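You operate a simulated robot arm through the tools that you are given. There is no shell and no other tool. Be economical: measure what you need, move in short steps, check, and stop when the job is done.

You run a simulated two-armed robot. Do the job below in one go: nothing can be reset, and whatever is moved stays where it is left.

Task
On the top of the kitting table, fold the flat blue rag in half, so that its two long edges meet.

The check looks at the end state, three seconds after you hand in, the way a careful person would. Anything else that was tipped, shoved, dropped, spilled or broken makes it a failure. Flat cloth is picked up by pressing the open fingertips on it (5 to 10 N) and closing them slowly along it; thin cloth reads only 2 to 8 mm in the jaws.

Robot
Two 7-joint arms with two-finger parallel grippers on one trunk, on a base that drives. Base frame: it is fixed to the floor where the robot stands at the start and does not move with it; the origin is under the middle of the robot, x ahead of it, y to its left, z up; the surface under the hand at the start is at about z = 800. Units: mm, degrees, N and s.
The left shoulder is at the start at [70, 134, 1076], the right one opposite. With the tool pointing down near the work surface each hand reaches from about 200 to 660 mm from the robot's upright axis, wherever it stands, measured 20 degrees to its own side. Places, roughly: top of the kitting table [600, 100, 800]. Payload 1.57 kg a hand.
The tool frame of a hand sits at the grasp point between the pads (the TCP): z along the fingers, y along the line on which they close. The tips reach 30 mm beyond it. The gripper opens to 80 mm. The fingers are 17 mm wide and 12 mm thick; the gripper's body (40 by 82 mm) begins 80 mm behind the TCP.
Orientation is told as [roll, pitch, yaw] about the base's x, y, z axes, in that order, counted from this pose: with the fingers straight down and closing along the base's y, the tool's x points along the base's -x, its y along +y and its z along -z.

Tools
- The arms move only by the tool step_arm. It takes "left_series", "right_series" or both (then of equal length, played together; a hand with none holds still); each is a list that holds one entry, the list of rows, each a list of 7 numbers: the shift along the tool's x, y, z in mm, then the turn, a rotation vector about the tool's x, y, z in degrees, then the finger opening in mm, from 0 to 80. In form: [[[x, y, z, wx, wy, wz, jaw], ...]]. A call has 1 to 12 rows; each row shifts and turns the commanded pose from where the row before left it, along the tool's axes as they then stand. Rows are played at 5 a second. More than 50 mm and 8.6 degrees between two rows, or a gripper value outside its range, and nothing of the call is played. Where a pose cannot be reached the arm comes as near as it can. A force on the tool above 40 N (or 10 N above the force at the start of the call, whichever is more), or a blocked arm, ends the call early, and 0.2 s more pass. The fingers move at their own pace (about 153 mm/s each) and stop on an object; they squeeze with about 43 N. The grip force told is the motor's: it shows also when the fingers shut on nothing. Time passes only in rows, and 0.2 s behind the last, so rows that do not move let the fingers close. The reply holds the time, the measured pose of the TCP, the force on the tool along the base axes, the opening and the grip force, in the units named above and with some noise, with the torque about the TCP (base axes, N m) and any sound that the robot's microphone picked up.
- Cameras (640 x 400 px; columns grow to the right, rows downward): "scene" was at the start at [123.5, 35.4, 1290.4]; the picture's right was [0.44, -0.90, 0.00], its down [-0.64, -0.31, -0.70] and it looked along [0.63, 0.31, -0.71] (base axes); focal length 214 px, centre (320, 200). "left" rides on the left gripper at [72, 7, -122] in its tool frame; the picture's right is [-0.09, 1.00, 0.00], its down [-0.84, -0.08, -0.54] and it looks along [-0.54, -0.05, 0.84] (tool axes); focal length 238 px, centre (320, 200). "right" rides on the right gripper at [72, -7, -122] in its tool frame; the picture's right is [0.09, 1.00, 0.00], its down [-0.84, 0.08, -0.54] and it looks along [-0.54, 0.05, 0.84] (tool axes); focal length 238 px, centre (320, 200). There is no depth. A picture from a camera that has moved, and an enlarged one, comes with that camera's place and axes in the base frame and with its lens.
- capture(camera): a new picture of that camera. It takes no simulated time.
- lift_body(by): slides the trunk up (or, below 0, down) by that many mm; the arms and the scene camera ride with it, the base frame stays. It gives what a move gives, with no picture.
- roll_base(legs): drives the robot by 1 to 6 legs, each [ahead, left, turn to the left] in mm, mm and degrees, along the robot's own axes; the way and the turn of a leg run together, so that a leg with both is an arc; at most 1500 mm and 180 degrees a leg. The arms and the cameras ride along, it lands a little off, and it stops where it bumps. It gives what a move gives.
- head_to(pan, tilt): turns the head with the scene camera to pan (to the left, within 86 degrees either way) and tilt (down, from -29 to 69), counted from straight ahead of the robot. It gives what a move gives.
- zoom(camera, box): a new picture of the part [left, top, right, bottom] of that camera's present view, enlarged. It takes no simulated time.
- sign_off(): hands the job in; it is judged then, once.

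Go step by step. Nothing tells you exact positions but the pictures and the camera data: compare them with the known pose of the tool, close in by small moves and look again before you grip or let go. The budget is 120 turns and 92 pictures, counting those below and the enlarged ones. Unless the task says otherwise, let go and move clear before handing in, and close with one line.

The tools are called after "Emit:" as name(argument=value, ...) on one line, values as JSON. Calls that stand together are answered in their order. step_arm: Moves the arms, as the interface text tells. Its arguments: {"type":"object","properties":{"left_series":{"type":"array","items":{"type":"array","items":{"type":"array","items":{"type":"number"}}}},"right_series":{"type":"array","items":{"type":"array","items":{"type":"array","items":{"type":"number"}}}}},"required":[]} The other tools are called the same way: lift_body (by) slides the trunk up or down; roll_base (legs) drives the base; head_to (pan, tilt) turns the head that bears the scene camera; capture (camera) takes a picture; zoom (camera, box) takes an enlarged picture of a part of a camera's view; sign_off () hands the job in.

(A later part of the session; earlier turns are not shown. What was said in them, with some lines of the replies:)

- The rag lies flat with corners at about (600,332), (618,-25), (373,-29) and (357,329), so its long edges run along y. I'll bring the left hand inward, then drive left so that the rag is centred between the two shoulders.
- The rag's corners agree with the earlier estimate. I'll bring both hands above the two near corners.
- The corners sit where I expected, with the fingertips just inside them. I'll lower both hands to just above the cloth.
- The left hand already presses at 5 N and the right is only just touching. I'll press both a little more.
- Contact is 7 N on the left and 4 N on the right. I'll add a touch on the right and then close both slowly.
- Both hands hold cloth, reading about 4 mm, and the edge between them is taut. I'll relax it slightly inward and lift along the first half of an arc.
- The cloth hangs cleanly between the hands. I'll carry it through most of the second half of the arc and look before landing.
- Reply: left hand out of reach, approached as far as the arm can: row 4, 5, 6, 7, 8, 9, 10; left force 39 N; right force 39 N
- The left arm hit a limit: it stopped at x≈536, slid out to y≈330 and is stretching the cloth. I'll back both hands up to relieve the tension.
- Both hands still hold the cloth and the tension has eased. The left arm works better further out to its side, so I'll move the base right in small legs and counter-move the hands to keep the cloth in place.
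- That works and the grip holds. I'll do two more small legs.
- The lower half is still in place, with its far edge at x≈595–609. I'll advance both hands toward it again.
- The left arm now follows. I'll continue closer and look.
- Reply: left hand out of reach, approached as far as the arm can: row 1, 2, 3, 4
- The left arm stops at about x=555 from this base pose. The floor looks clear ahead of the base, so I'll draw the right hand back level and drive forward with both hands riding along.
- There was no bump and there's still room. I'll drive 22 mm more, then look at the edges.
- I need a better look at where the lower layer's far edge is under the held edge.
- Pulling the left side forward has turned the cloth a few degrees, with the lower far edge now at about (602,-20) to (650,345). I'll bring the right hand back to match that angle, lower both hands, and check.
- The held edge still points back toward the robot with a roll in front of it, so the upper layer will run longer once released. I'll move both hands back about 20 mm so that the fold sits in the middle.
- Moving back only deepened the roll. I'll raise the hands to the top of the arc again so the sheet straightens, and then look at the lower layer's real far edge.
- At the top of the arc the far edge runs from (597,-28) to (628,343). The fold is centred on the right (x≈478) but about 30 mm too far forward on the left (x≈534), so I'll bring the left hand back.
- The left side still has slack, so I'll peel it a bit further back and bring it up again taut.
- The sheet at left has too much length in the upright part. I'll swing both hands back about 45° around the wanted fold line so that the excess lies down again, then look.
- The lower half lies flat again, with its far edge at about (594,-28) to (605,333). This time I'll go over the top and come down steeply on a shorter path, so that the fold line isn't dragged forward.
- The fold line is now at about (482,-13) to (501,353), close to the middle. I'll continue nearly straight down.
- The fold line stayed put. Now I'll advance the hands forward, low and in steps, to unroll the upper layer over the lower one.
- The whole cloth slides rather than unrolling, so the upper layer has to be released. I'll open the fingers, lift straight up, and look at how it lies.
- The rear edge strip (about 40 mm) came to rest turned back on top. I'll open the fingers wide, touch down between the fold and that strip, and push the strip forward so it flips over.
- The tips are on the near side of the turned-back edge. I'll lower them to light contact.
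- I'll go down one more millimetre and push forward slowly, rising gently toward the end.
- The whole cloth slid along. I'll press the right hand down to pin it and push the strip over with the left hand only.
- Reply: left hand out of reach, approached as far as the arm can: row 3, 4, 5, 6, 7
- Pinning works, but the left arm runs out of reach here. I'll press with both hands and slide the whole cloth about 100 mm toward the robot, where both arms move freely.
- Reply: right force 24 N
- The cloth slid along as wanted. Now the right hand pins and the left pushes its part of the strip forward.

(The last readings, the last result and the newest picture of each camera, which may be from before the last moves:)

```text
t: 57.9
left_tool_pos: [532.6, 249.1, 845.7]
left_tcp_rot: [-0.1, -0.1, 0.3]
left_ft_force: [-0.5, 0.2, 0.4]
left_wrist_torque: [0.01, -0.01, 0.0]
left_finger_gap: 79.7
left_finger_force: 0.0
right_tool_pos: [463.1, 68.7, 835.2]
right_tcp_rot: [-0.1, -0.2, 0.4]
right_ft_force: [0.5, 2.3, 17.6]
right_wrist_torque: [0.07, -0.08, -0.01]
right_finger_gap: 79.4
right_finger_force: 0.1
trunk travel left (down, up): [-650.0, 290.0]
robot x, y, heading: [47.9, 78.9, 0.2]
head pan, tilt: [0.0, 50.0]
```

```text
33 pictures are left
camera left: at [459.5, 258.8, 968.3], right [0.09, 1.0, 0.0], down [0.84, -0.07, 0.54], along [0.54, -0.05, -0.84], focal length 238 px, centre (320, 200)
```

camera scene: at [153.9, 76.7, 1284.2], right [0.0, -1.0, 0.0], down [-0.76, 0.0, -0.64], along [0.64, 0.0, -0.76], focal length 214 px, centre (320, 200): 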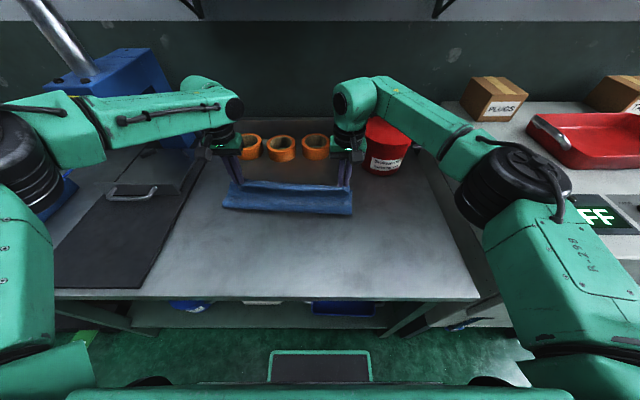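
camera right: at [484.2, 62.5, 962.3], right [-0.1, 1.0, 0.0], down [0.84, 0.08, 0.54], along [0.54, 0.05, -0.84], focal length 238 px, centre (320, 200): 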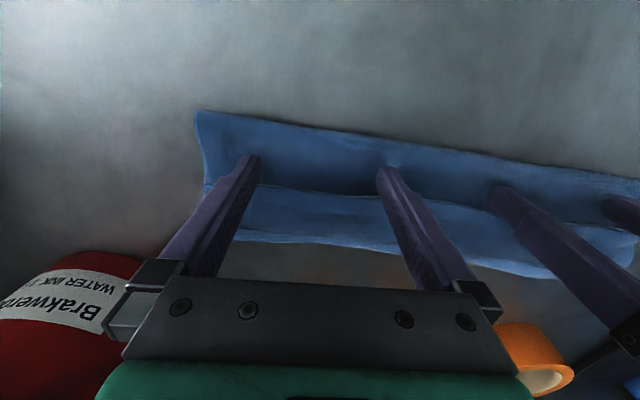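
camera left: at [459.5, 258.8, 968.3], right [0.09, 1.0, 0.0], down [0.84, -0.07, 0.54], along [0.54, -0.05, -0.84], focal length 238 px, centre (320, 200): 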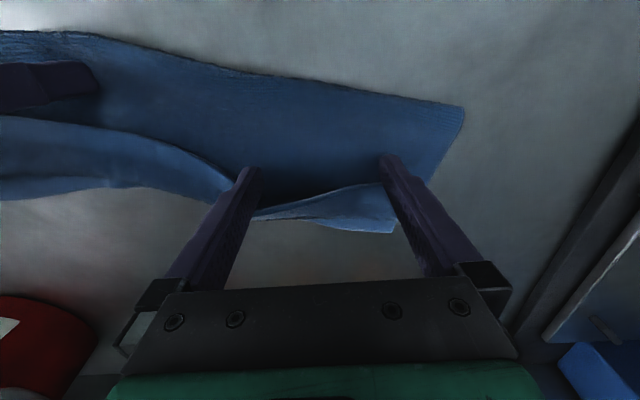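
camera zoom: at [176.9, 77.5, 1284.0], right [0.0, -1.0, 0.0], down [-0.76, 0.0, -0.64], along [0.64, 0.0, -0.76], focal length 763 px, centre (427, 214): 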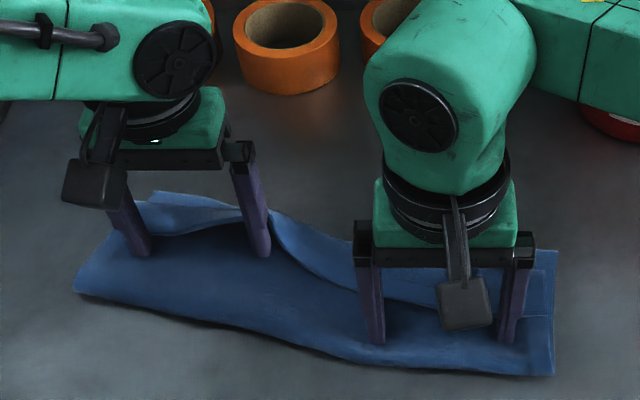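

The strip is nearly flipped at the left. I'll push a bit more with a rise, then see.

Emit:
step_arm(left_series=[[[-8, 0, -2, 0, 0, 0, 80], [-8, 0, -2, 0, 0, 0, 80], [-8, 0, -3, 0, 0, 0, 80], [-8, 0, -4, 0, 0, 0, 80], [0, 0, -20, 0, 0, 0, 80], [0, 0, -30, 0, 0, 0, 80], [20, 0, -20, 0, 0, 0, 80], [30, 0, 0, 0, 0, 0, 80], [0, 0, 0, 0, 0, 0, 80]]])

Emit:
zoom(camera="scene", box=[200, 140, 380, 252])

Emit:
capture(camera="left")

```text
t: 59.9
left_tool_pos: [513.7, 247.5, 926.9]
left_tcp_rot: [-0.1, -0.1, 0.3]
left_ft_force: [0.0, 0.5, 0.0]
left_wrist_torque: [0.02, 0.0, -0.03]
left_finger_gap: 80.1
left_finger_force: 0.0
right_tool_pos: [464.3, 68.0, 835.8]
right_tcp_rot: [0.2, -0.2, 0.5]
right_ft_force: [-0.1, 2.0, 16.0]
right_wrist_torque: [0.04, -0.02, -0.01]
right_finger_gap: 79.4
right_finger_force: 0.1
trunk travel left (down, up): [-650.0, 290.0]
robot x, y, heading: [52.5, 75.2, 0.4]
head pan, tilt: [0.0, 50.0]
```

```text
3.56 times, centred on (290, 196) of scene
camera zoom: at [177.0, 77.4, 1284.0], right [0.0, -1.0, 0.0], down [-0.76, 0.0, -0.64], along [0.64, 0.0, -0.76], focal length 763 px, centre (427, 214)
```

zoom: 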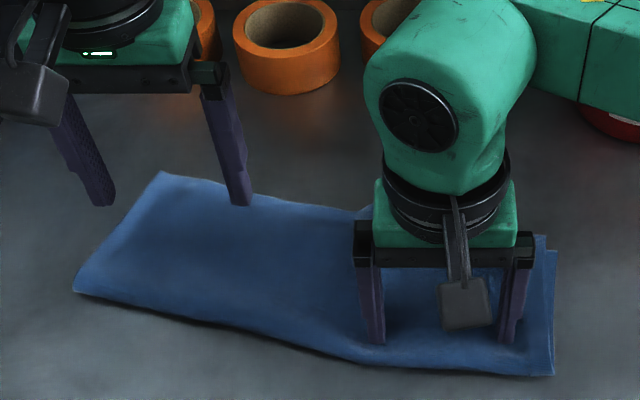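

```text
31 pictures are left
camera left: at [440.9, 256.4, 1049.1], right [0.09, 1.0, 0.0], down [0.84, -0.07, 0.54], along [0.54, -0.05, -0.84], focal length 238 px, centre (320, 200)
```

left: 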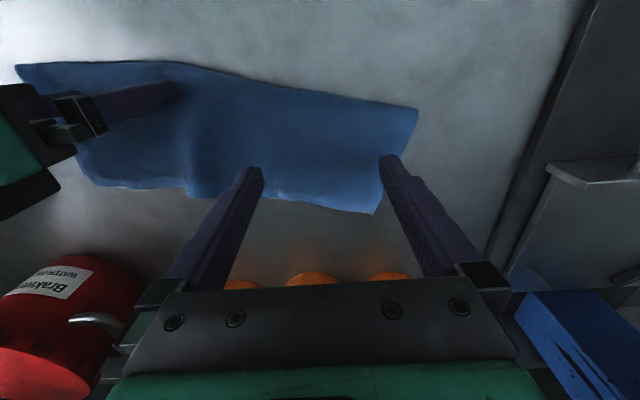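

The strip flipped over. I'll raise the right hand and look at the whole cloth.

Emit:
step_arm(left_series=[[[20, 20, -10, 0, 0, 0, 60], [20, 20, -10, 0, 0, 0, 40], [20, 10, 0, 0, 0, 0, 30], [0, 0, 0, 0, 0, 0, 30], [0, 0, 0, 0, 0, 0, 30]]], right_series=[[[0, 0, -15, 0, 0, 0, 80], [0, 0, -30, 0, 0, 0, 80], [0, -20, -40, 0, 0, 0, 80], [20, -30, -20, 0, 0, 0, 50], [30, -30, 0, 0, 0, 0, 30]]])

Emit:
zoom(camera="scene", box=[200, 130, 380, 242])

Emit:
capture(camera="right")

Emit:
capture(camera="left")

```text
t: 61.1
left_tool_pos: [454.2, 298.6, 947.4]
left_tcp_rot: [-0.1, -0.1, 0.3]
left_ft_force: [-0.6, -1.1, -0.3]
left_wrist_torque: [0.01, 0.01, -0.01]
left_finger_gap: 30.0
left_finger_force: 0.0
right_tool_pos: [412.2, -12.5, 942.5]
right_tcp_rot: [0.2, -0.1, 0.5]
right_ft_force: [0.0, -0.3, 0.5]
right_wrist_torque: [0.04, 0.01, 0.05]
right_finger_gap: 30.0
right_finger_force: 0.1
trunk travel left (down, up): [-650.0, 290.0]
robot x, y, heading: [52.4, 75.9, 0.5]
head pan, tilt: [0.0, 50.0]
```

```text
3.56 times, centred on (290, 186) of scene
camera zoom: at [177.7, 75.5, 1283.9], right [0.0, -1.0, 0.0], down [-0.77, 0.0, -0.64], along [0.64, 0.0, -0.77], focal length 763 px, centre (427, 250)
```

zoom: 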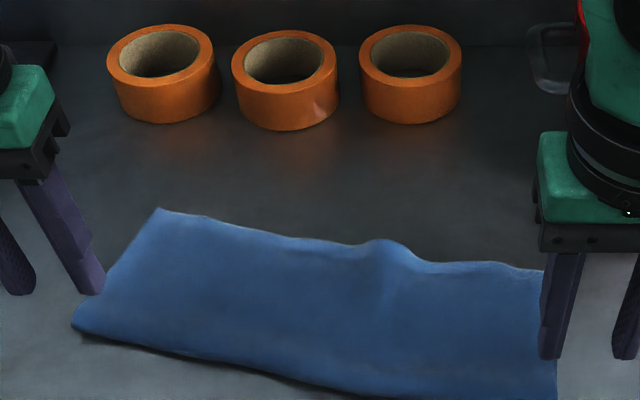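

```text
29 pictures are left
camera right: at [342.0, -20.1, 1064.9], right [-0.1, 1.0, 0.0], down [0.84, 0.08, 0.54], along [0.54, 0.06, -0.84], focal length 238 px, centre (320, 200)
```

right: 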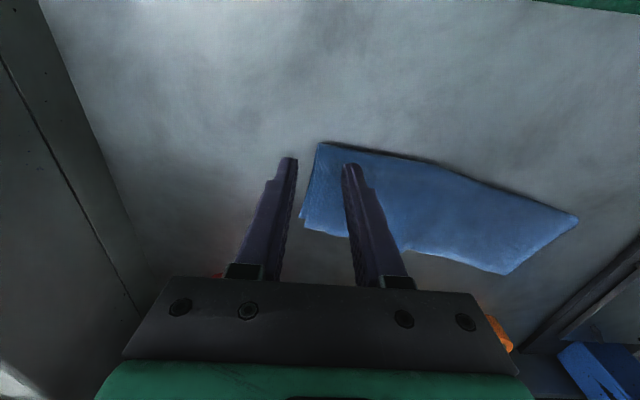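

```text
28 pictures are left
camera left: at [381.9, 305.9, 1069.4], right [0.09, 1.0, 0.0], down [0.84, -0.07, 0.54], along [0.54, -0.05, -0.84], focal length 238 px, centre (320, 200)
```

left: 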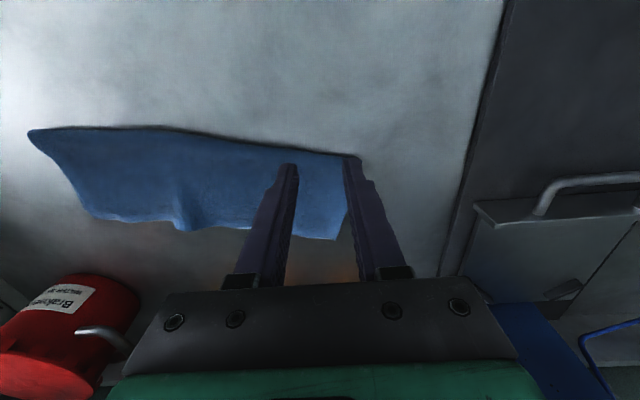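

The upper layer now measures about 123 mm from the fold, which is nearly half. I'll move the hands aside and zoom in on the far edges.

Emit:
step_arm(left_series=[[[30, 20, -20, 0, 0, 0, 30], [30, 20, -20, 0, 0, 0, 30], [0, 20, 0, 0, 0, 0, 30], [0, 0, 0, 0, 0, 0, 30]]], right_series=[[[20, -30, -20, 0, 0, 0, 30], [20, -30, -20, 0, 0, 0, 30], [0, -20, 0, 0, 0, 0, 30], [0, 0, 0, 0, 0, 0, 30]]])

Emit:
zoom(camera="scene", box=[205, 170, 370, 273])

Emit:
zoom(camera="right", box=[340, 100, 640, 288])

Emit:
zoom(camera="left", box=[0, 100, 300, 288])

```text
t: 62.1
left_tool_pos: [394.8, 360.1, 985.8]
left_tcp_rot: [-0.1, 0.0, 0.2]
left_ft_force: [0.7, 0.2, 0.1]
left_wrist_torque: [-0.01, -0.02, 0.0]
left_finger_gap: 30.1
left_finger_force: 0.1
right_tool_pos: [374.0, -92.7, 981.5]
right_tcp_rot: [0.2, -0.2, 0.3]
right_ft_force: [0.0, 0.3, -0.7]
right_wrist_torque: [0.01, 0.02, -0.01]
right_finger_gap: 30.0
right_finger_force: 0.2
trunk travel left (down, up): [-650.0, 290.0]
robot x, y, heading: [53.0, 75.1, 0.2]
head pan, tilt: [0.0, 50.0]
```

```text
3.88 times, centred on (288, 222) of scene
camera zoom: at [178.5, 76.7, 1283.8], right [0.0, -1.0, 0.0], down [-0.77, 0.0, -0.64], along [0.64, 0.0, -0.77], focal length 832 px, centre (446, 117)
```

zoom: 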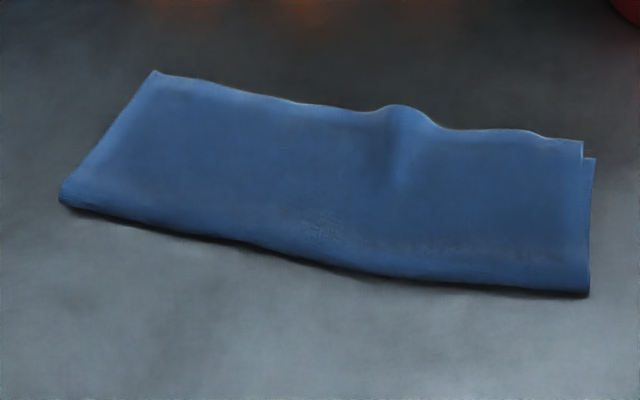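

```text
2.13 times, centred on (490, 194) of right
camera zoom: at [303.5, -99.7, 1103.1], right [-0.1, 1.0, 0.0], down [0.84, 0.08, 0.54], along [0.54, 0.05, -0.84], focal length 507 px, centre (-42, 213)
```

zoom: 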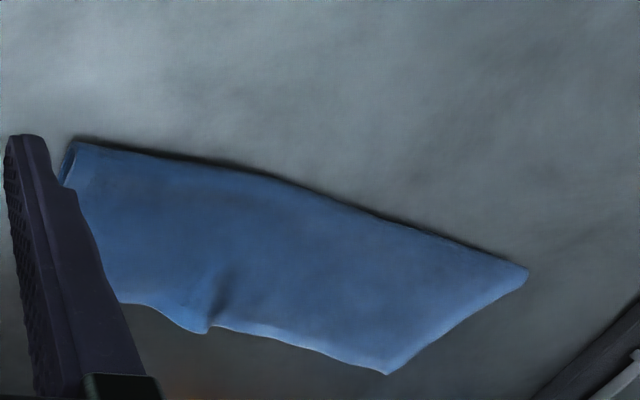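

```text
2.13 times, centred on (150, 194) of left
camera zoom: at [321.5, 368.5, 1108.1], right [0.09, 1.0, 0.0], down [0.84, -0.07, 0.54], along [0.54, -0.05, -0.84], focal length 507 px, centre (682, 213)
```

zoom: 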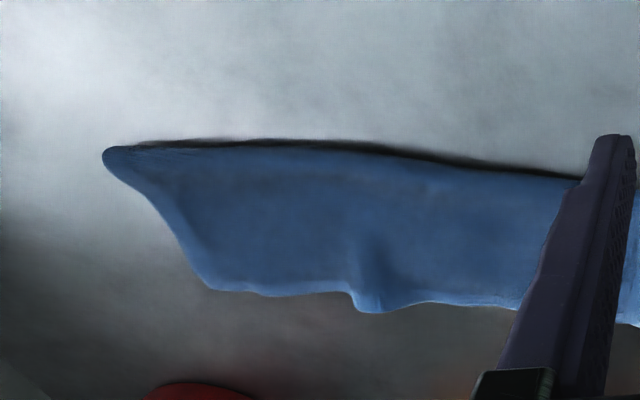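

The fold is nearly right: the upper edge overhangs the lower by about 11 mm at the right, with a small bulge near (575,111). I'll pin the left part, pinch the overhanging upper corner at right, and tug it outward and slightly back.

Emit:
step_arm(left_series=[[[-20, -20, 0, 0, 0, 0, 50], [-25, -20, 0, 0, 0, 0, 60], [-25, -20, 10, 0, 0, 0, 60], [-25, -20, 20, 0, 0, 0, 60], [-25, -20, 30, 0, 0, 0, 60], [-25, -20, 40, 0, 0, 0, 60], [0, 0, 36, 0, 0, 0, 60], [0, 0, 0, 0, 0, 0, 60]]], right_series=[[[-31, 16, 0, 0, 0, 0, 18], [-31, 16, 0, 0, 0, 0, 18], [-31, 16, 10, 0, 0, 0, 18], [-31, 16, 20, 0, 0, 0, 18], [-31, 16, 30, 0, 0, 0, 18], [-30, 18, 35, 0, 0, 0, 18], [0, 0, 35, 0, 0, 0, 18], [0, 0, 0, 0, 0, 0, 18]]])

Emit:
capture(camera="right")

```text
refused: row 6 steps farther than a row can; nothing moved
```

```text
24 pictures are left
camera right: at [303.5, -99.7, 1103.1], right [-0.1, 1.0, 0.0], down [0.84, 0.08, 0.54], along [0.54, 0.05, -0.84], focal length 238 px, centre (320, 200)
```

right: 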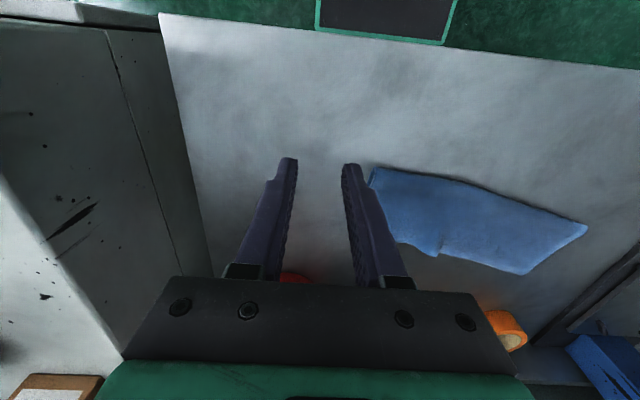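

One row was too long, so I'll send it again in smaller steps.

Emit:
step_arm(left_series=[[[-20, -20, 0, 0, 0, 0, 50], [-25, -20, 0, 0, 0, 0, 60], [-25, -20, 10, 0, 0, 0, 60], [-25, -20, 20, 0, 0, 0, 60], [-25, -20, 30, 0, 0, 0, 60], [-25, -20, 30, 0, 0, 0, 60], [0, 0, 30, 0, 0, 0, 60], [0, 0, 16, 0, 0, 0, 60], [0, 0, 0, 0, 0, 0, 60]]], right_series=[[[-31, 16, 0, 0, 0, 0, 18], [-31, 16, 0, 0, 0, 0, 18], [-31, 16, 10, 0, 0, 0, 18], [-31, 16, 20, 0, 0, 0, 18], [-31, 16, 25, 0, 0, 0, 18], [-30, 18, 25, 0, 0, 0, 18], [0, 0, 30, 0, 0, 0, 18], [0, 0, 20, 0, 0, 0, 18], [0, 0, 0, 0, 0, 0, 18]]])

Emit:
zoom(camera="right", box=[220, 80, 480, 242])

```text
t: 64.1
left_tool_pos: [539.7, 240.7, 849.8]
left_tcp_rot: [0.0, 0.0, 0.3]
left_ft_force: [0.2, -0.3, -0.6]
left_wrist_torque: [0.03, 0.01, 0.0]
left_finger_gap: 60.0
left_finger_force: 0.0
right_tool_pos: [558.6, 7.8, 847.6]
right_tcp_rot: [0.1, 0.0, 0.4]
right_ft_force: [0.0, 0.0, -0.5]
right_wrist_torque: [-0.04, -0.04, -0.02]
right_finger_gap: 18.1
right_finger_force: 0.1
trunk travel left (down, up): [-650.0, 290.0]
robot x, y, heading: [52.0, 73.7, 0.3]
head pan, tilt: [0.0, 50.0]
```

```text
2.46 times, centred on (350, 161) of right
camera zoom: at [488.5, 0.1, 969.7], right [-0.1, 1.0, 0.0], down [0.84, 0.08, 0.54], along [0.54, 0.05, -0.84], focal length 587 px, centre (246, 296)
```

zoom: 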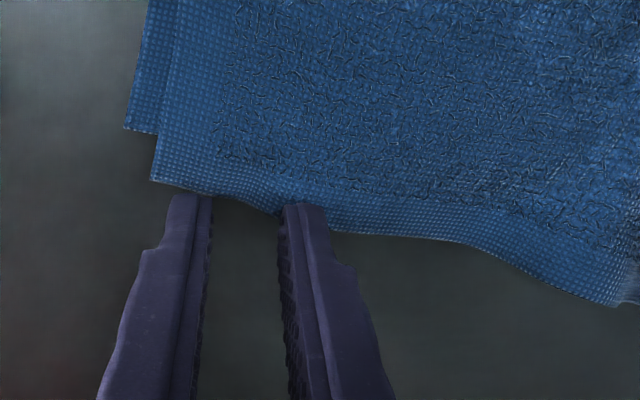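

The right tips are over the overhanging edge. I'll pin with the left and lower the right to light contact.

Emit:
step_arm(left_series=[[[0, 0, 6, 0, 0, 0, 60], [0, 0, 4, 0, 0, 0, 60], [0, 0, 2, 0, 0, 0, 60], [0, 0, 1.5, 0, 0, 0, 60], [0, 0, 1, 0, 0, 0, 60], [0, 0, 0, 0, 0, 0, 60]]], right_series=[[[0, 0, 6, 0, 0, 0, 18], [0, 0, 4, 0, 0, 0, 18], [0, 0, 2, 0, 0, 0, 18], [0, 0, 1, 0, 0, 0, 18], [0, 0, 0.5, 0, 0, 0, 18], [0, 0, 0, 0, 0, 0, 18]]])

```text
t: 65.5
left_tool_pos: [539.0, 240.7, 834.2]
left_tcp_rot: [0.0, -0.1, 0.2]
left_ft_force: [-0.3, 2.0, 6.7]
left_wrist_torque: [0.02, 0.04, 0.0]
left_finger_gap: 59.9
left_finger_force: 0.0
right_tool_pos: [559.8, 8.7, 836.7]
right_tcp_rot: [0.1, -0.1, 0.5]
right_ft_force: [-0.1, -0.6, 0.2]
right_wrist_torque: [-0.04, 0.01, 0.0]
right_finger_gap: 17.9
right_finger_force: 0.0
trunk travel left (down, up): [-650.0, 290.0]
robot x, y, heading: [48.0, 81.4, 0.1]
head pan, tilt: [0.0, 50.0]
```

Emit:
step_arm(right_series=[[[0, 0, 1, 0, 0, 0, 18], [0, 0, 1, 0, 0, 0, 18], [0, 0, 0.7, 0, 0, 0, 18], [0, 0, 0, 0, 0, 0, 18]]])

```text
t: 66.5
left_tool_pos: [539.3, 240.9, 837.4]
left_tcp_rot: [-0.1, -0.2, 0.3]
left_ft_force: [1.0, 1.0, 6.5]
left_wrist_torque: [0.03, -0.05, 0.0]
left_finger_gap: 59.7
left_finger_force: 0.0
right_tool_pos: [559.9, 7.9, 834.0]
right_tcp_rot: [0.2, -0.1, 0.4]
right_ft_force: [-0.1, -0.3, 2.2]
right_wrist_torque: [-0.01, 0.01, -0.02]
right_finger_gap: 18.3
right_finger_force: 0.1
trunk travel left (down, up): [-650.0, 290.0]
robot x, y, heading: [52.3, 79.2, 0.1]
head pan, tilt: [0.0, 50.0]
```

The right hand now touches at 2 N. I'll press slightly more and close slowly.

Emit:
step_arm(right_series=[[[0, 0, 0.8, 0, 0, 0, 18], [0, 0, 0.4, 0, 0, 0, 18], [0, 0, 0, 0, 0, 0, 15], [0, 0, 0, 0, 0, 0, 12], [0, 0, 0, 0, 0, 0, 9], [0, 0, 0, 0, 0, 0, 6], [0, 0, 0, 0, 0, 0, 3], [0, 0, 0, 0, 0, 0, 0], [0, 0, 0, 0, 0, 0, 0]]])

Emit:
zoom(camera="right", box=[220, 80, 480, 242])

```text
t: 68.5
left_tool_pos: [538.7, 239.8, 836.0]
left_tcp_rot: [-0.1, -0.1, 0.3]
left_ft_force: [1.3, 0.6, 5.4]
left_wrist_torque: [-0.01, -0.06, -0.02]
left_finger_gap: 59.6
left_finger_force: 0.1
right_tool_pos: [559.0, 6.9, 833.1]
right_tcp_rot: [0.0, -0.3, 0.4]
right_ft_force: [0.9, 1.3, 5.8]
right_wrist_torque: [0.03, 0.04, -0.02]
right_finger_gap: 3.2
right_finger_force: 24.3
trunk travel left (down, up): [-650.0, 290.0]
robot x, y, heading: [50.3, 76.5, -0.0]
head pan, tilt: [0.0, 50.0]
```

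```text
2.46 times, centred on (350, 161) of right
camera zoom: at [488.0, 0.2, 955.0], right [-0.1, 1.0, 0.0], down [0.83, 0.08, 0.54], along [0.54, 0.05, -0.84], focal length 587 px, centre (246, 296)
```

zoom: 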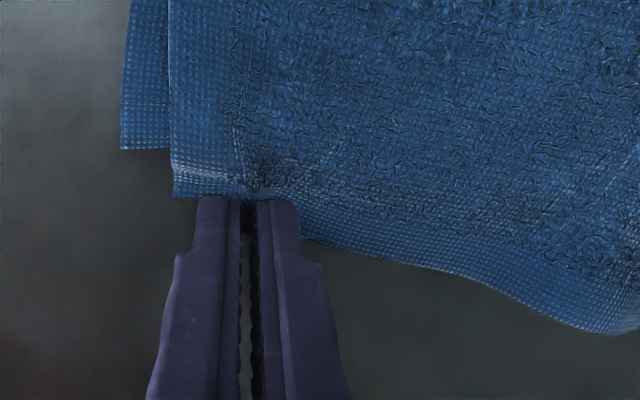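

The upper hem alone is held. I'll lift it slightly, tug it outward 13 mm and back 9 mm, then set it down and release.

Emit:
step_arm(right_series=[[[0, 0, -4, 0, 0, 0, 0], [0, -3, -4, 0, 0, 0, 0], [2, -3, 0, 0, 0, 0, 0], [3, -3, 0, 0, 0, 0, 0], [3, -2, 0, 0, 0, 0, 0], [2, -2, 0, 0, 0, 0, 0], [0, 0, 0, 0, 0, 0, 0]]])

Emit:
zoom(camera="right", box=[220, 80, 480, 242])

Emit:
zoom(camera="scene", box=[205, 170, 370, 273])

```text
t: 70.1
left_tool_pos: [538.2, 239.5, 835.9]
left_tcp_rot: [0.0, -0.1, 0.3]
left_ft_force: [-0.7, -0.4, 7.0]
left_wrist_torque: [0.04, 0.0, -0.02]
left_finger_gap: 59.7
left_finger_force: 0.0
right_tool_pos: [549.2, -5.6, 841.0]
right_tcp_rot: [0.1, 0.0, 0.4]
right_ft_force: [0.0, 0.4, -0.5]
right_wrist_torque: [-0.01, 0.02, -0.02]
right_finger_gap: 3.0
right_finger_force: 24.1
trunk travel left (down, up): [-650.0, 290.0]
robot x, y, heading: [52.6, 73.7, 0.1]
head pan, tilt: [0.0, 50.0]
```

```text
2.46 times, centred on (350, 161) of right
camera zoom: at [478.6, -13.6, 962.0], right [-0.1, 1.0, 0.0], down [0.84, 0.08, 0.54], along [0.54, 0.05, -0.84], focal length 587 px, centre (246, 296)
```

zoom: 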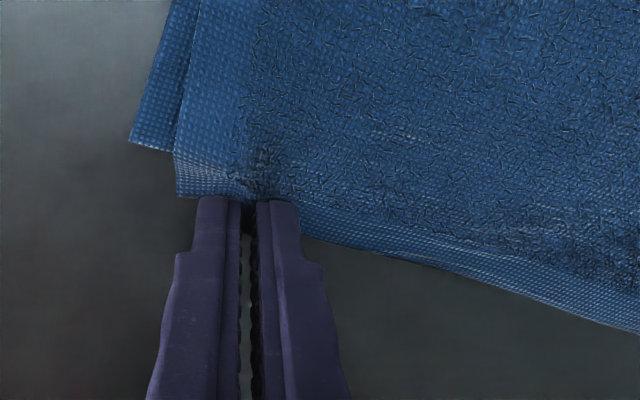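

```text
3.88 times, centred on (288, 222) of scene
camera zoom: at [178.0, 76.7, 1283.9], right [0.0, -1.0, 0.0], down [-0.77, 0.0, -0.64], along [0.64, 0.0, -0.77], focal length 832 px, centre (446, 117)
```

zoom: 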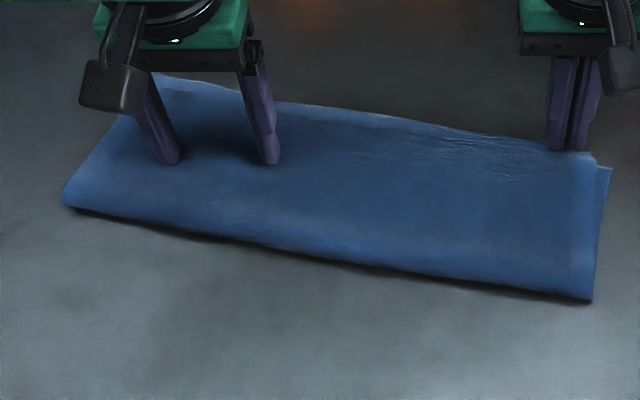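

The bulge is gone, but the lower layer moved with it, so the upper hem still overhangs by about 9 mm. I'll peel the right corner up a little, set it down further back, then release.

Emit:
step_arm(right_series=[[[2, 0, -11, 0, 0, 0, 0], [3, 0, -11, 0, 0, 0, 0], [3, -1, -11, 0, 0, 0, 0], [3, -1, -10, 0, 0, 0, 0], [0, 0, 0, 0, 0, 0, 0], [0, 0, 11, 0, 0, 0, 0], [0, -1, 11, 0, 0, 0, 0], [0, -1, 11, 0, 0, 0, 0], [0, 0, 11, 0, 0, 0, 0], [0, 0, 3, 0, 0, 0, 0], [0, 0, 0, 0, 0, 0, 0]]])

Emit:
zoom(camera="right", box=[220, 80, 480, 242])

```text
t: 72.5
left_tool_pos: [537.8, 239.6, 836.2]
left_tcp_rot: [0.0, 0.0, 0.4]
left_ft_force: [0.4, 0.4, 6.5]
left_wrist_torque: [0.02, -0.01, 0.01]
left_finger_gap: 59.6
left_finger_force: 0.0
right_tool_pos: [538.5, -9.5, 836.8]
right_tcp_rot: [0.0, -0.2, 0.4]
right_ft_force: [-0.1, -0.8, 1.1]
right_wrist_torque: [0.0, -0.02, -0.02]
right_finger_gap: 3.1
right_finger_force: 24.2
trunk travel left (down, up): [-650.0, 290.0]
robot x, y, heading: [51.6, 76.4, -0.1]
head pan, tilt: [0.0, 50.0]
```

```text
2.46 times, centred on (350, 161) of right
camera zoom: at [467.3, -17.3, 958.9], right [-0.1, 1.0, 0.0], down [0.83, 0.08, 0.54], along [0.54, 0.05, -0.84], focal length 587 px, centre (246, 296)
```

zoom: 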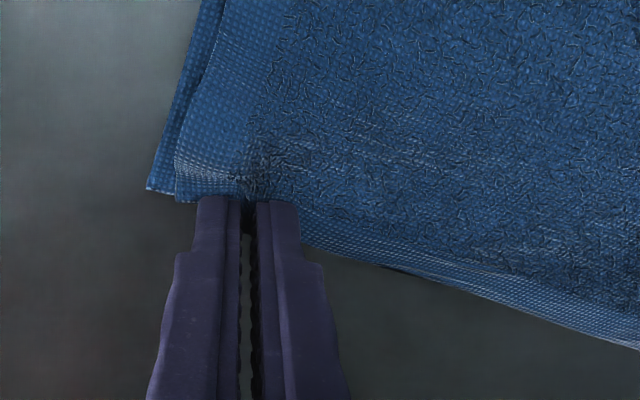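

The right corner's edges now coincide. I'll release it gently and lift away.

Emit:
step_arm(right_series=[[[0, 0, 2, 0, 0, 0, 0], [0, 0, 0, 0, 0, 0, 4], [0, 0, 0, 0, 0, 0, 8], [0, 0, 0, 0, 0, 0, 14], [0, 0, -3, 0, 0, 0, 14], [0, 0, -10, 0, 0, 0, 14], [0, 0, -30, 0, 0, 0, 14], [20, -20, -30, 0, 0, 0, 14], [30, -20, -10, 0, 0, 0, 14], [0, 0, 0, 0, 0, 0, 18]]], left_series=[[[0, 0, 0, 0, 0, 0, 60], [0, 0, 0, 0, 0, 0, 60], [0, 0, 0, 0, 0, 0, 60], [0, 0, 0, 0, 0, 0, 60], [0, 0, 0, 0, 0, 0, 60], [0, 0, 0, 0, 0, 0, 60], [0, 0, -5, 0, 0, 0, 60], [0, 0, -25, 0, 0, 0, 60], [20, 20, -35, 0, 0, 0, 40], [30, 30, -10, 0, 0, 0, 18]]])

Emit:
zoom(camera="scene", box=[205, 170, 370, 273])

Emit:
capture(camera="left")

```text
t: 74.7
left_tool_pos: [486.4, 292.2, 910.4]
left_tcp_rot: [-0.2, 0.0, 0.2]
left_ft_force: [-0.7, -0.9, -0.3]
left_wrist_torque: [0.0, -0.04, 0.03]
left_finger_gap: 18.1
left_finger_force: 0.1
right_tool_pos: [491.4, -47.7, 919.3]
right_tcp_rot: [0.0, -0.1, 0.4]
right_ft_force: [0.9, 0.2, -0.6]
right_wrist_torque: [0.0, 0.01, 0.02]
right_finger_gap: 17.9
right_finger_force: 0.0
trunk travel left (down, up): [-650.0, 290.0]
robot x, y, heading: [52.8, 73.2, 0.2]
head pan, tilt: [0.0, 50.0]
```

```text
3.88 times, centred on (288, 222) of scene
camera zoom: at [178.3, 79.4, 1283.8], right [0.0, -1.0, 0.0], down [-0.77, 0.0, -0.64], along [0.64, 0.0, -0.77], focal length 832 px, centre (446, 117)
```

zoom: 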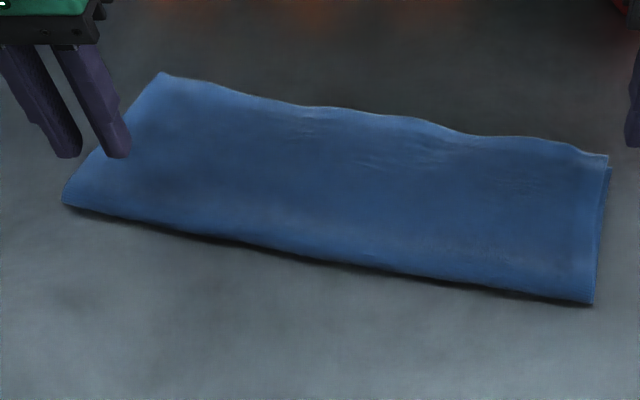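

```text
17 pictures are left
camera left: at [414.9, 301.4, 1033.0], right [0.09, 1.0, 0.0], down [0.84, -0.07, 0.54], along [0.54, -0.05, -0.84], focal length 238 px, centre (320, 200)
```

left: 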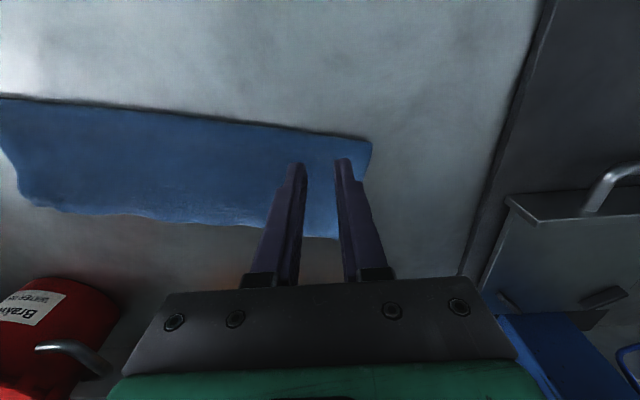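

The right side and middle look good. The left end's upper layer seems about 15–20 mm too long, so I'll shift the base right for left-arm reach and peel and reset the left corner the same way.

Emit:
roll_base(legs=[[0, -45, 0]])

Emit:
step_arm(left_series=[[[-30, 8, 0, 0, 0, 0, 18], [-30, 8, 0, 0, 0, 0, 18], [-30, 8, 10, 0, 0, 0, 18], [-32, 8, 15, 0, 0, 0, 18], [0, 4, 20, 0, 0, 0, 18], [0, 0, 10, 0, 0, 0, 18], [0, 0, 0, 0, 0, 0, 18]]])

Emit:
zoom(camera="left", box=[190, 90, 450, 252])

```text
t: 75.6
left_tool_pos: [488.3, 247.7, 910.7]
left_tcp_rot: [-0.3, 0.0, 0.4]
left_ft_force: [0.2, 0.3, -0.5]
left_wrist_torque: [-0.01, 0.01, 0.02]
left_finger_gap: 17.9
left_finger_force: 0.1
right_tool_pos: [491.8, -93.0, 919.9]
right_tcp_rot: [0.1, -0.1, 0.4]
right_ft_force: [-0.3, -0.5, 0.4]
right_wrist_torque: [0.0, -0.01, 0.02]
right_finger_gap: 18.3
right_finger_force: 0.0
trunk travel left (down, up): [-650.0, 290.0]
robot x, y, heading: [50.6, 28.5, 0.3]
head pan, tilt: [0.0, 50.0]
```

```text
t: 77.2
left_tool_pos: [607.7, 283.0, 856.3]
left_tcp_rot: [-0.1, 0.0, 0.3]
left_ft_force: [0.1, -0.2, 0.5]
left_wrist_torque: [-0.02, -0.03, -0.03]
left_finger_gap: 18.0
left_finger_force: 0.1
left hand out of reach, approached as far as the arm can: row 6
right_tool_pos: [492.4, -94.0, 918.4]
right_tcp_rot: [0.1, -0.1, 0.3]
right_ft_force: [0.0, 0.9, -0.5]
right_wrist_torque: [0.0, 0.01, 0.0]
right_finger_gap: 17.8
right_finger_force: 0.0
trunk travel left (down, up): [-650.0, 290.0]
robot x, y, heading: [55.0, 32.1, 0.1]
head pan, tilt: [0.0, 50.0]
```

```text
2.46 times, centred on (320, 171) of left
camera zoom: at [535.1, 292.0, 977.8], right [0.09, 1.0, 0.0], down [0.84, -0.07, 0.54], along [0.54, -0.05, -0.84], focal length 587 px, centre (320, 271)
```

zoom: 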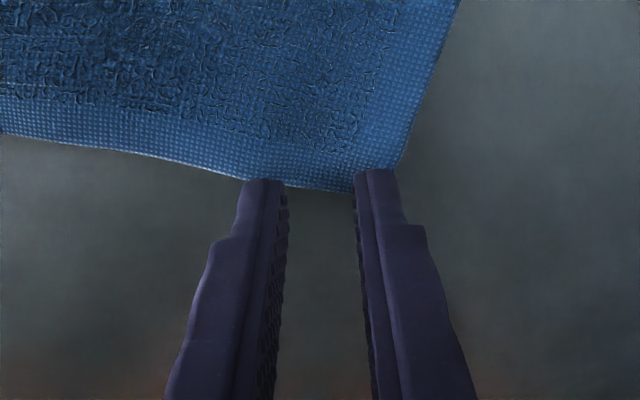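

The left hand is at its reach limit here. I'll raise it slightly and drive 15 mm forward.

Emit:
roll_base(legs=[[15, 0, 0]])

Emit:
step_arm(left_series=[[[6, 0, 4, 0, 0, 0, 18], [6, 0, 6, 0, 0, 0, 18], [0, 0, 4, 0, 0, 0, 18], [0, 0, 3, 0, 0, 0, 18], [0, 0, 0, 0, 0, 0, 18]]])

```text
t: 78.0
left_tool_pos: [620.4, 283.7, 857.2]
left_tcp_rot: [-0.1, -0.2, 0.3]
left_ft_force: [-0.6, -0.2, 0.9]
left_wrist_torque: [0.0, -0.01, -0.03]
left_finger_gap: 18.0
left_finger_force: 0.0
right_tool_pos: [505.8, -94.6, 920.0]
right_tcp_rot: [0.1, -0.3, 0.4]
right_ft_force: [-1.1, 0.6, 0.0]
right_wrist_torque: [0.02, -0.03, 0.0]
right_finger_gap: 17.8
right_finger_force: 0.1
trunk travel left (down, up): [-650.0, 290.0]
robot x, y, heading: [67.9, 32.9, 0.6]
head pan, tilt: [0.0, 50.0]
```

```text
t: 79.2
left_tool_pos: [610.2, 284.1, 839.2]
left_tcp_rot: [-0.2, -0.1, 0.5]
left_ft_force: [-0.7, 0.9, -0.9]
left_wrist_torque: [-0.01, 0.01, 0.06]
left_finger_gap: 17.9
left_finger_force: 0.1
right_tool_pos: [506.4, -94.3, 918.3]
right_tcp_rot: [0.1, -0.1, 0.5]
right_ft_force: [-0.1, 0.1, -1.1]
right_wrist_torque: [0.01, 0.02, 0.01]
right_finger_gap: 18.0
right_finger_force: 0.1
trunk travel left (down, up): [-650.0, 290.0]
robot x, y, heading: [69.9, 34.1, 0.5]
head pan, tilt: [0.0, 50.0]
```

Now the right hand will pin the middle-right of the cloth while the left comes down onto the hem.

Emit:
step_arm(right_series=[[[0, 30, 0, 0, 0, 0, 40], [0, 35, 10, 0, 0, 0, 60], [0, 35, 15, 0, 0, 0, 60], [0, 35, 15, 0, 0, 0, 60], [0, 29, 15, 0, 0, 0, 60], [0, 0, 15, 0, 0, 0, 60], [0, 0, 7, 0, 0, 0, 60], [0, 0, 4, 0, 0, 0, 60], [0, 0, 2, 0, 0, 0, 60], [0, 0, 0, 0, 0, 0, 60]]], left_series=[[[0, 0, 0, 0, 0, 0, 18], [0, 0, 0, 0, 0, 0, 18], [0, 0, 0, 0, 0, 0, 18], [0, 0, 0, 0, 0, 0, 18], [0, 0, 0, 0, 0, 0, 18], [0, 0, 0, 0, 0, 0, 18], [0, 0, 2, 0, 0, 0, 18], [0, 0, 1.5, 0, 0, 0, 18], [0, 0, 0.8, 0, 0, 0, 18], [0, 0, 0, 0, 0, 0, 18]]])

```text
t: 81.4
left_tool_pos: [609.7, 284.6, 834.5]
left_tcp_rot: [0.0, -0.3, 0.4]
left_ft_force: [0.6, -0.1, 3.8]
left_wrist_torque: [0.06, -0.03, -0.03]
left_finger_gap: 17.7
left_finger_force: 0.1
right_tool_pos: [505.5, 70.7, 836.2]
right_tcp_rot: [0.1, -0.1, 0.4]
right_ft_force: [1.1, 0.6, 4.1]
right_wrist_torque: [0.05, -0.02, 0.0]
right_finger_gap: 59.9
right_finger_force: 0.1
trunk travel left (down, up): [-650.0, 290.0]
robot x, y, heading: [67.8, 34.1, 0.2]
head pan, tilt: [0.0, 50.0]
```

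Both hands are in light contact. I'll press a touch more and close the left fingers.

Emit:
step_arm(left_series=[[[0, 0, 0.4, 0, 0, 0, 18], [0, 0, 0, 0, 0, 0, 18], [0, 0, 0, 0, 0, 0, 15], [0, 0, 0, 0, 0, 0, 12], [0, 0, 0, 0, 0, 0, 9], [0, 0, 0, 0, 0, 0, 6], [0, 0, 0, 0, 0, 0, 3], [0, 0, 0, 0, 0, 0, 0], [0, 0, 0, 0, 0, 0, 0]]], right_series=[[[0, 0, 0.6, 0, 0, 0, 60], [0, 0, 0, 0, 0, 0, 60], [0, 0, 0, 0, 0, 0, 60], [0, 0, 0, 0, 0, 0, 60], [0, 0, 0, 0, 0, 0, 60], [0, 0, 0, 0, 0, 0, 60], [0, 0, 0, 0, 0, 0, 60], [0, 0, 0, 0, 0, 0, 60], [0, 0, 0, 0, 0, 0, 60]]])

Emit:
step_arm(left_series=[[[2, 0, -10, 0, 0, 0, 0], [2, 0, -10, 0, 0, 0, 0], [2, 0, -10, 0, 0, 0, 0], [2, 0, -8, 0, 0, 0, 0], [0, 0, 0, 0, 0, 0, 0]]])

Emit:
capture(camera="left")

```text
t: 83.4
left_tool_pos: [608.9, 284.4, 834.7]
left_tcp_rot: [-0.1, -0.1, 0.4]
left_ft_force: [-0.4, 1.0, 4.0]
left_wrist_torque: [0.04, 0.0, -0.04]
left_finger_gap: 3.0
left_finger_force: 23.7
right_tool_pos: [503.9, 70.9, 836.5]
right_tcp_rot: [0.1, -0.1, 0.5]
right_ft_force: [1.8, -0.2, 6.4]
right_wrist_torque: [-0.04, -0.05, 0.03]
right_finger_gap: 59.9
right_finger_force: 0.0
trunk travel left (down, up): [-650.0, 290.0]
robot x, y, heading: [68.1, 30.4, 0.3]
head pan, tilt: [0.0, 50.0]
```

```text
t: 84.6
left_tool_pos: [601.7, 284.3, 871.3]
left_tcp_rot: [-0.1, -0.1, 0.3]
left_ft_force: [-0.5, -0.6, 0.3]
left_wrist_torque: [0.01, -0.01, -0.01]
left_finger_gap: 3.1
left_finger_force: 24.1
right_tool_pos: [504.9, 69.6, 835.4]
right_tcp_rot: [0.1, -0.1, 0.5]
right_ft_force: [0.9, -1.7, 8.3]
right_wrist_torque: [-0.03, -0.01, -0.03]
right_finger_gap: 59.7
right_finger_force: 0.1
trunk travel left (down, up): [-650.0, 290.0]
robot x, y, heading: [65.8, 35.8, 0.2]
head pan, tilt: [0.0, 50.0]
```

```text
15 pictures are left
camera left: at [529.0, 292.0, 994.0], right [0.09, 1.0, 0.0], down [0.84, -0.07, 0.54], along [0.54, -0.05, -0.84], focal length 238 px, centre (320, 200)
```

left: 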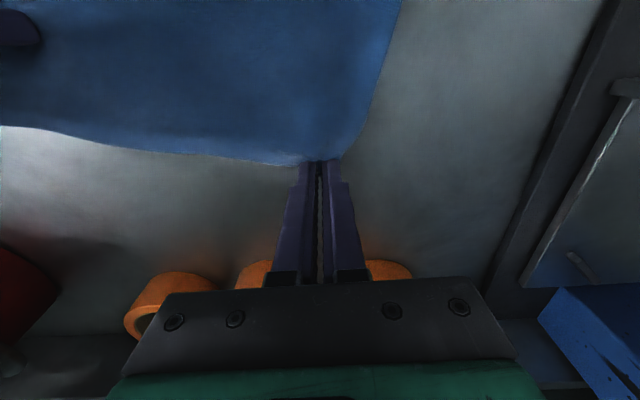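

The upper hem is held and lifted. I'll draw it back over the cloth until the lower layer's edge shows.

Emit:
step_arm(left_series=[[[9, 0, -4, 0, 0, 0, 0], [9, 0, -3, 0, 0, 0, 0], [9, 0, -2, 0, 0, 0, 0], [9, 0, -1, 0, 0, 0, 0], [9, 0, 0, 0, 0, 0, 0], [0, 0, 0, 0, 0, 0, 0]]])

Emit:
zoom(camera="left", box=[190, 90, 450, 252])

```text
t: 86.0
left_tool_pos: [556.3, 283.7, 882.2]
left_tcp_rot: [-0.1, -0.1, 0.4]
left_ft_force: [-0.6, 0.9, -1.0]
left_wrist_torque: [0.01, 0.0, 0.0]
left_finger_gap: 3.1
left_finger_force: 24.3
right_tool_pos: [504.3, 71.9, 836.4]
right_tcp_rot: [0.0, 0.0, 0.5]
right_ft_force: [0.8, -0.4, 7.5]
right_wrist_torque: [-0.04, -0.01, 0.01]
right_finger_gap: 59.6
right_finger_force: 0.0
trunk travel left (down, up): [-650.0, 290.0]
robot x, y, heading: [66.2, 30.4, 0.2]
head pan, tilt: [0.0, 50.0]
```

```text
2.46 times, centred on (320, 171) of left
camera zoom: at [483.8, 290.7, 1005.2], right [0.09, 1.0, 0.0], down [0.84, -0.07, 0.54], along [0.54, -0.05, -0.84], focal length 587 px, centre (320, 271)
```

zoom: 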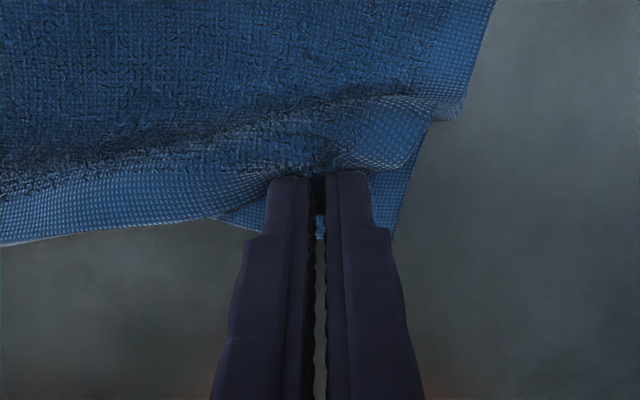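

The lower corner is visible at about (602,309), so its edge is at x≈600 by the hand. I'll lay the hem down with the TCP at x≈596 so that the edges meet.

Emit:
step_arm(left_series=[[[-10, 0.5, 0, 0, 0, 0, 0], [-10, 0.5, 2, 0, 0, 0, 0], [-9, 0.5, 4, 0, 0, 0, 0], [-6, 0.5, 6, 0, 0, 0, 0], [-4, 0, 8, 0, 0, 0, 0], [0, 0, 9, 0, 0, 0, 0], [0, 0, 9, 0, 0, 0, 0], [0, 0, 6, 0, 0, 0, 0], [0, 0, 0, 0, 0, 0, 0]]])

Emit:
zoom(camera="left", box=[190, 90, 450, 252])

```text
t: 88.0
left_tool_pos: [598.1, 286.3, 837.6]
left_tcp_rot: [0.0, -0.1, 0.4]
left_ft_force: [-0.5, 0.4, 1.4]
left_wrist_torque: [-0.02, -0.01, 0.0]
left_finger_gap: 3.1
left_finger_force: 24.2
right_tool_pos: [505.7, 69.7, 836.6]
right_tcp_rot: [0.1, -0.1, 0.5]
right_ft_force: [-0.1, -1.4, 6.9]
right_wrist_torque: [0.0, 0.0, -0.01]
right_finger_gap: 59.6
right_finger_force: 0.0
trunk travel left (down, up): [-650.0, 290.0]
robot x, y, heading: [66.1, 32.6, 0.3]
head pan, tilt: [0.0, 50.0]
```

```text
2.46 times, centred on (320, 171) of left
camera zoom: at [523.9, 293.9, 961.1], right [0.09, 1.0, 0.0], down [0.84, -0.07, 0.54], along [0.54, -0.05, -0.84], focal length 587 px, centre (320, 271)
```

zoom: 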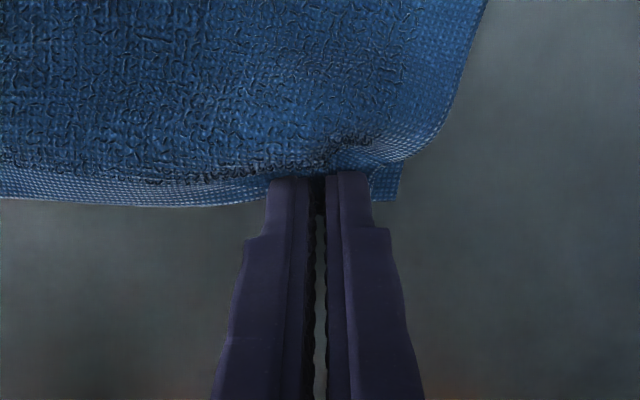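

The edges meet at the pinch, so I'll release the left fingers gently and lift both hands away.

Emit:
step_arm(left_series=[[[0, 0, 1.5, 0, 0, 0, 0], [0, 0, 0, 0, 0, 0, 4], [0, 0, 0, 0, 0, 0, 8], [0, 0, 0, 0, 0, 0, 14], [0, 0, -3, 0, 0, 0, 14], [0, 0, -10, 0, 0, 0, 14], [0, 0, -30, 0, 0, 0, 14], [20, 20, -30, 0, 0, 0, 14], [30, 30, -10, 0, 0, 0, 14], [30, 30, -5, 0, 0, 0, 20]]], right_series=[[[0, 0, 0, 0, 0, 0, 60], [0, 0, 0, 0, 0, 0, 60], [0, 0, 0, 0, 0, 0, 60], [0, 0, 0, 0, 0, 0, 60], [0, 0, 0, 0, 0, 0, 60], [0, 0, -5, 0, 0, 0, 60], [0, 0, -25, 0, 0, 0, 60], [0, -30, -35, 0, 0, 0, 60], [10, -40, -20, 0, 0, 0, 40], [20, -40, 0, 0, 0, 0, 20]]])

Emit:
zoom(camera="scene", box=[190, 160, 370, 272])

Emit:
capture(camera="left")

```text
t: 90.2
left_tool_pos: [512.7, 364.8, 926.2]
left_tcp_rot: [-0.1, -0.2, 0.4]
left_ft_force: [-0.2, -0.8, 0.4]
left_wrist_torque: [-0.01, -0.03, 0.01]
left_finger_gap: 19.9
left_finger_force: 0.1
right_tool_pos: [474.0, -40.4, 921.7]
right_tcp_rot: [0.0, -0.2, 0.5]
right_ft_force: [0.4, -0.2, -1.3]
right_wrist_torque: [0.02, -0.03, 0.0]
right_finger_gap: 19.8
right_finger_force: 0.0
trunk travel left (down, up): [-650.0, 290.0]
robot x, y, heading: [69.4, 33.7, 0.2]
head pan, tilt: [0.0, 50.0]
```

```text
3.56 times, centred on (280, 216) of scene
camera zoom: at [191.5, 31.7, 1284.1], right [0.0, -1.0, 0.0], down [-0.76, 0.0, -0.64], along [0.64, 0.0, -0.76], focal length 763 px, centre (462, 143)
```

zoom: 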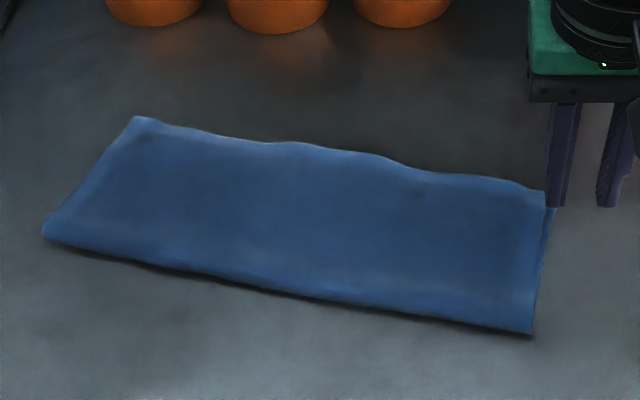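

```text
11 pictures are left
camera left: at [439.4, 373.5, 1049.6], right [0.09, 1.0, 0.0], down [0.84, -0.07, 0.55], along [0.54, -0.05, -0.84], focal length 238 px, centre (320, 200)
```

left: 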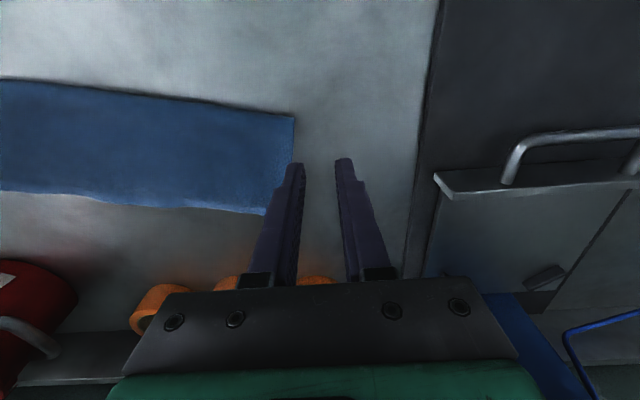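

It looks cleanly folded. I'll check both ends close up.

Emit:
zoom(camera="left", box=[60, 70, 300, 220])

Emit:
zoom(camera="right", box=[280, 80, 580, 268])

```text
2.67 times, centred on (180, 145) of left
camera zoom: at [439.4, 373.5, 1049.6], right [0.09, 1.0, 0.0], down [0.84, -0.07, 0.55], along [0.54, -0.05, -0.84], focal length 636 px, centre (693, 347)
```

zoom: 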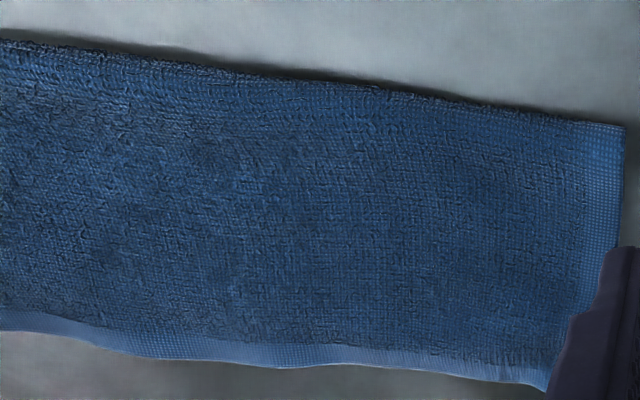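

```text
2.13 times, centred on (430, 174) of right
camera zoom: at [402.6, -47.6, 1043.6], right [-0.1, 0.99, 0.0], down [0.83, 0.08, 0.55], along [0.54, 0.06, -0.84], focal length 507 px, centre (86, 255)
```

zoom: 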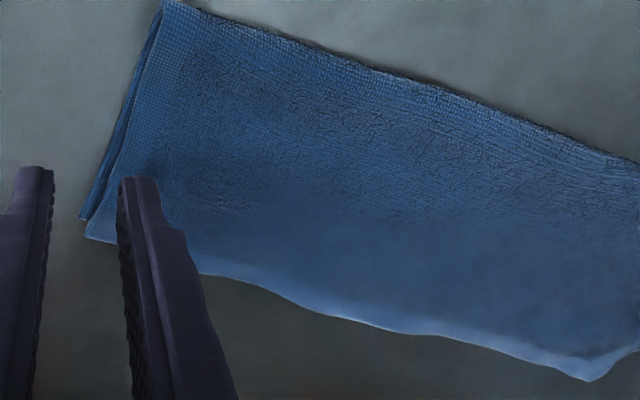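

Both long edges now meet within a few millimetres along the rag, and nothing else has been disturbed. I'll move the hands clear.

Emit:
step_arm(left_series=[[[20, 0, -40, 0, 0, 0, 20], [30, 0, -30, 0, 0, 0, 20], [0, 0, 0, 0, 0, 0, 20]]], right_series=[[[20, 0, -40, 0, 0, 0, 20], [30, -20, -30, 0, 0, 0, 20], [0, 0, 0, 0, 0, 0, 20]]])

Emit:
capture(camera="scene")

```text
t: 91.0
left_tool_pos: [467.3, 365.1, 993.4]
left_tcp_rot: [-0.1, 0.1, 0.4]
left_ft_force: [0.2, 0.0, 0.2]
left_wrist_torque: [0.04, 0.03, -0.01]
left_finger_gap: 19.9
left_finger_force: 0.1
right_tool_pos: [427.7, -57.5, 988.9]
right_tcp_rot: [0.1, 0.0, 0.4]
right_ft_force: [0.2, 1.3, -0.9]
right_wrist_torque: [0.04, 0.04, 0.01]
right_finger_gap: 20.1
right_finger_force: 0.1
trunk travel left (down, up): [-650.0, 290.0]
robot x, y, heading: [69.1, 31.4, 0.3]
head pan, tilt: [0.0, 50.0]
```

```text
8 pictures are left
camera scene: at [196.9, 33.0, 1283.4], right [0.0, -1.0, 0.0], down [-0.77, 0.0, -0.64], along [0.64, 0.0, -0.77], focal length 214 px, centre (320, 200)
```

scene: 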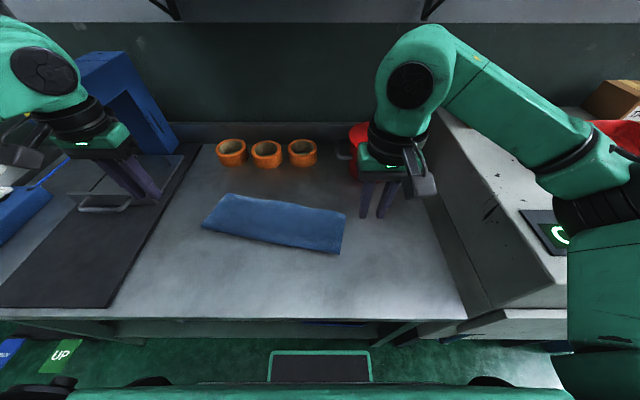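

The rag lies folded on the table, both hands are clear, and the other objects in view look undisturbed, so I'm handing in.

Emit:
sign_off()

```text
The job is handed in.
```

The blue rag is folded in half on the kitting table: its two long edges meet to within about 10 mm, and the fold is slightly puffy. The folded rag sits turned about 10 degrees from how it first lay, and nothing else in view looks disturbed.
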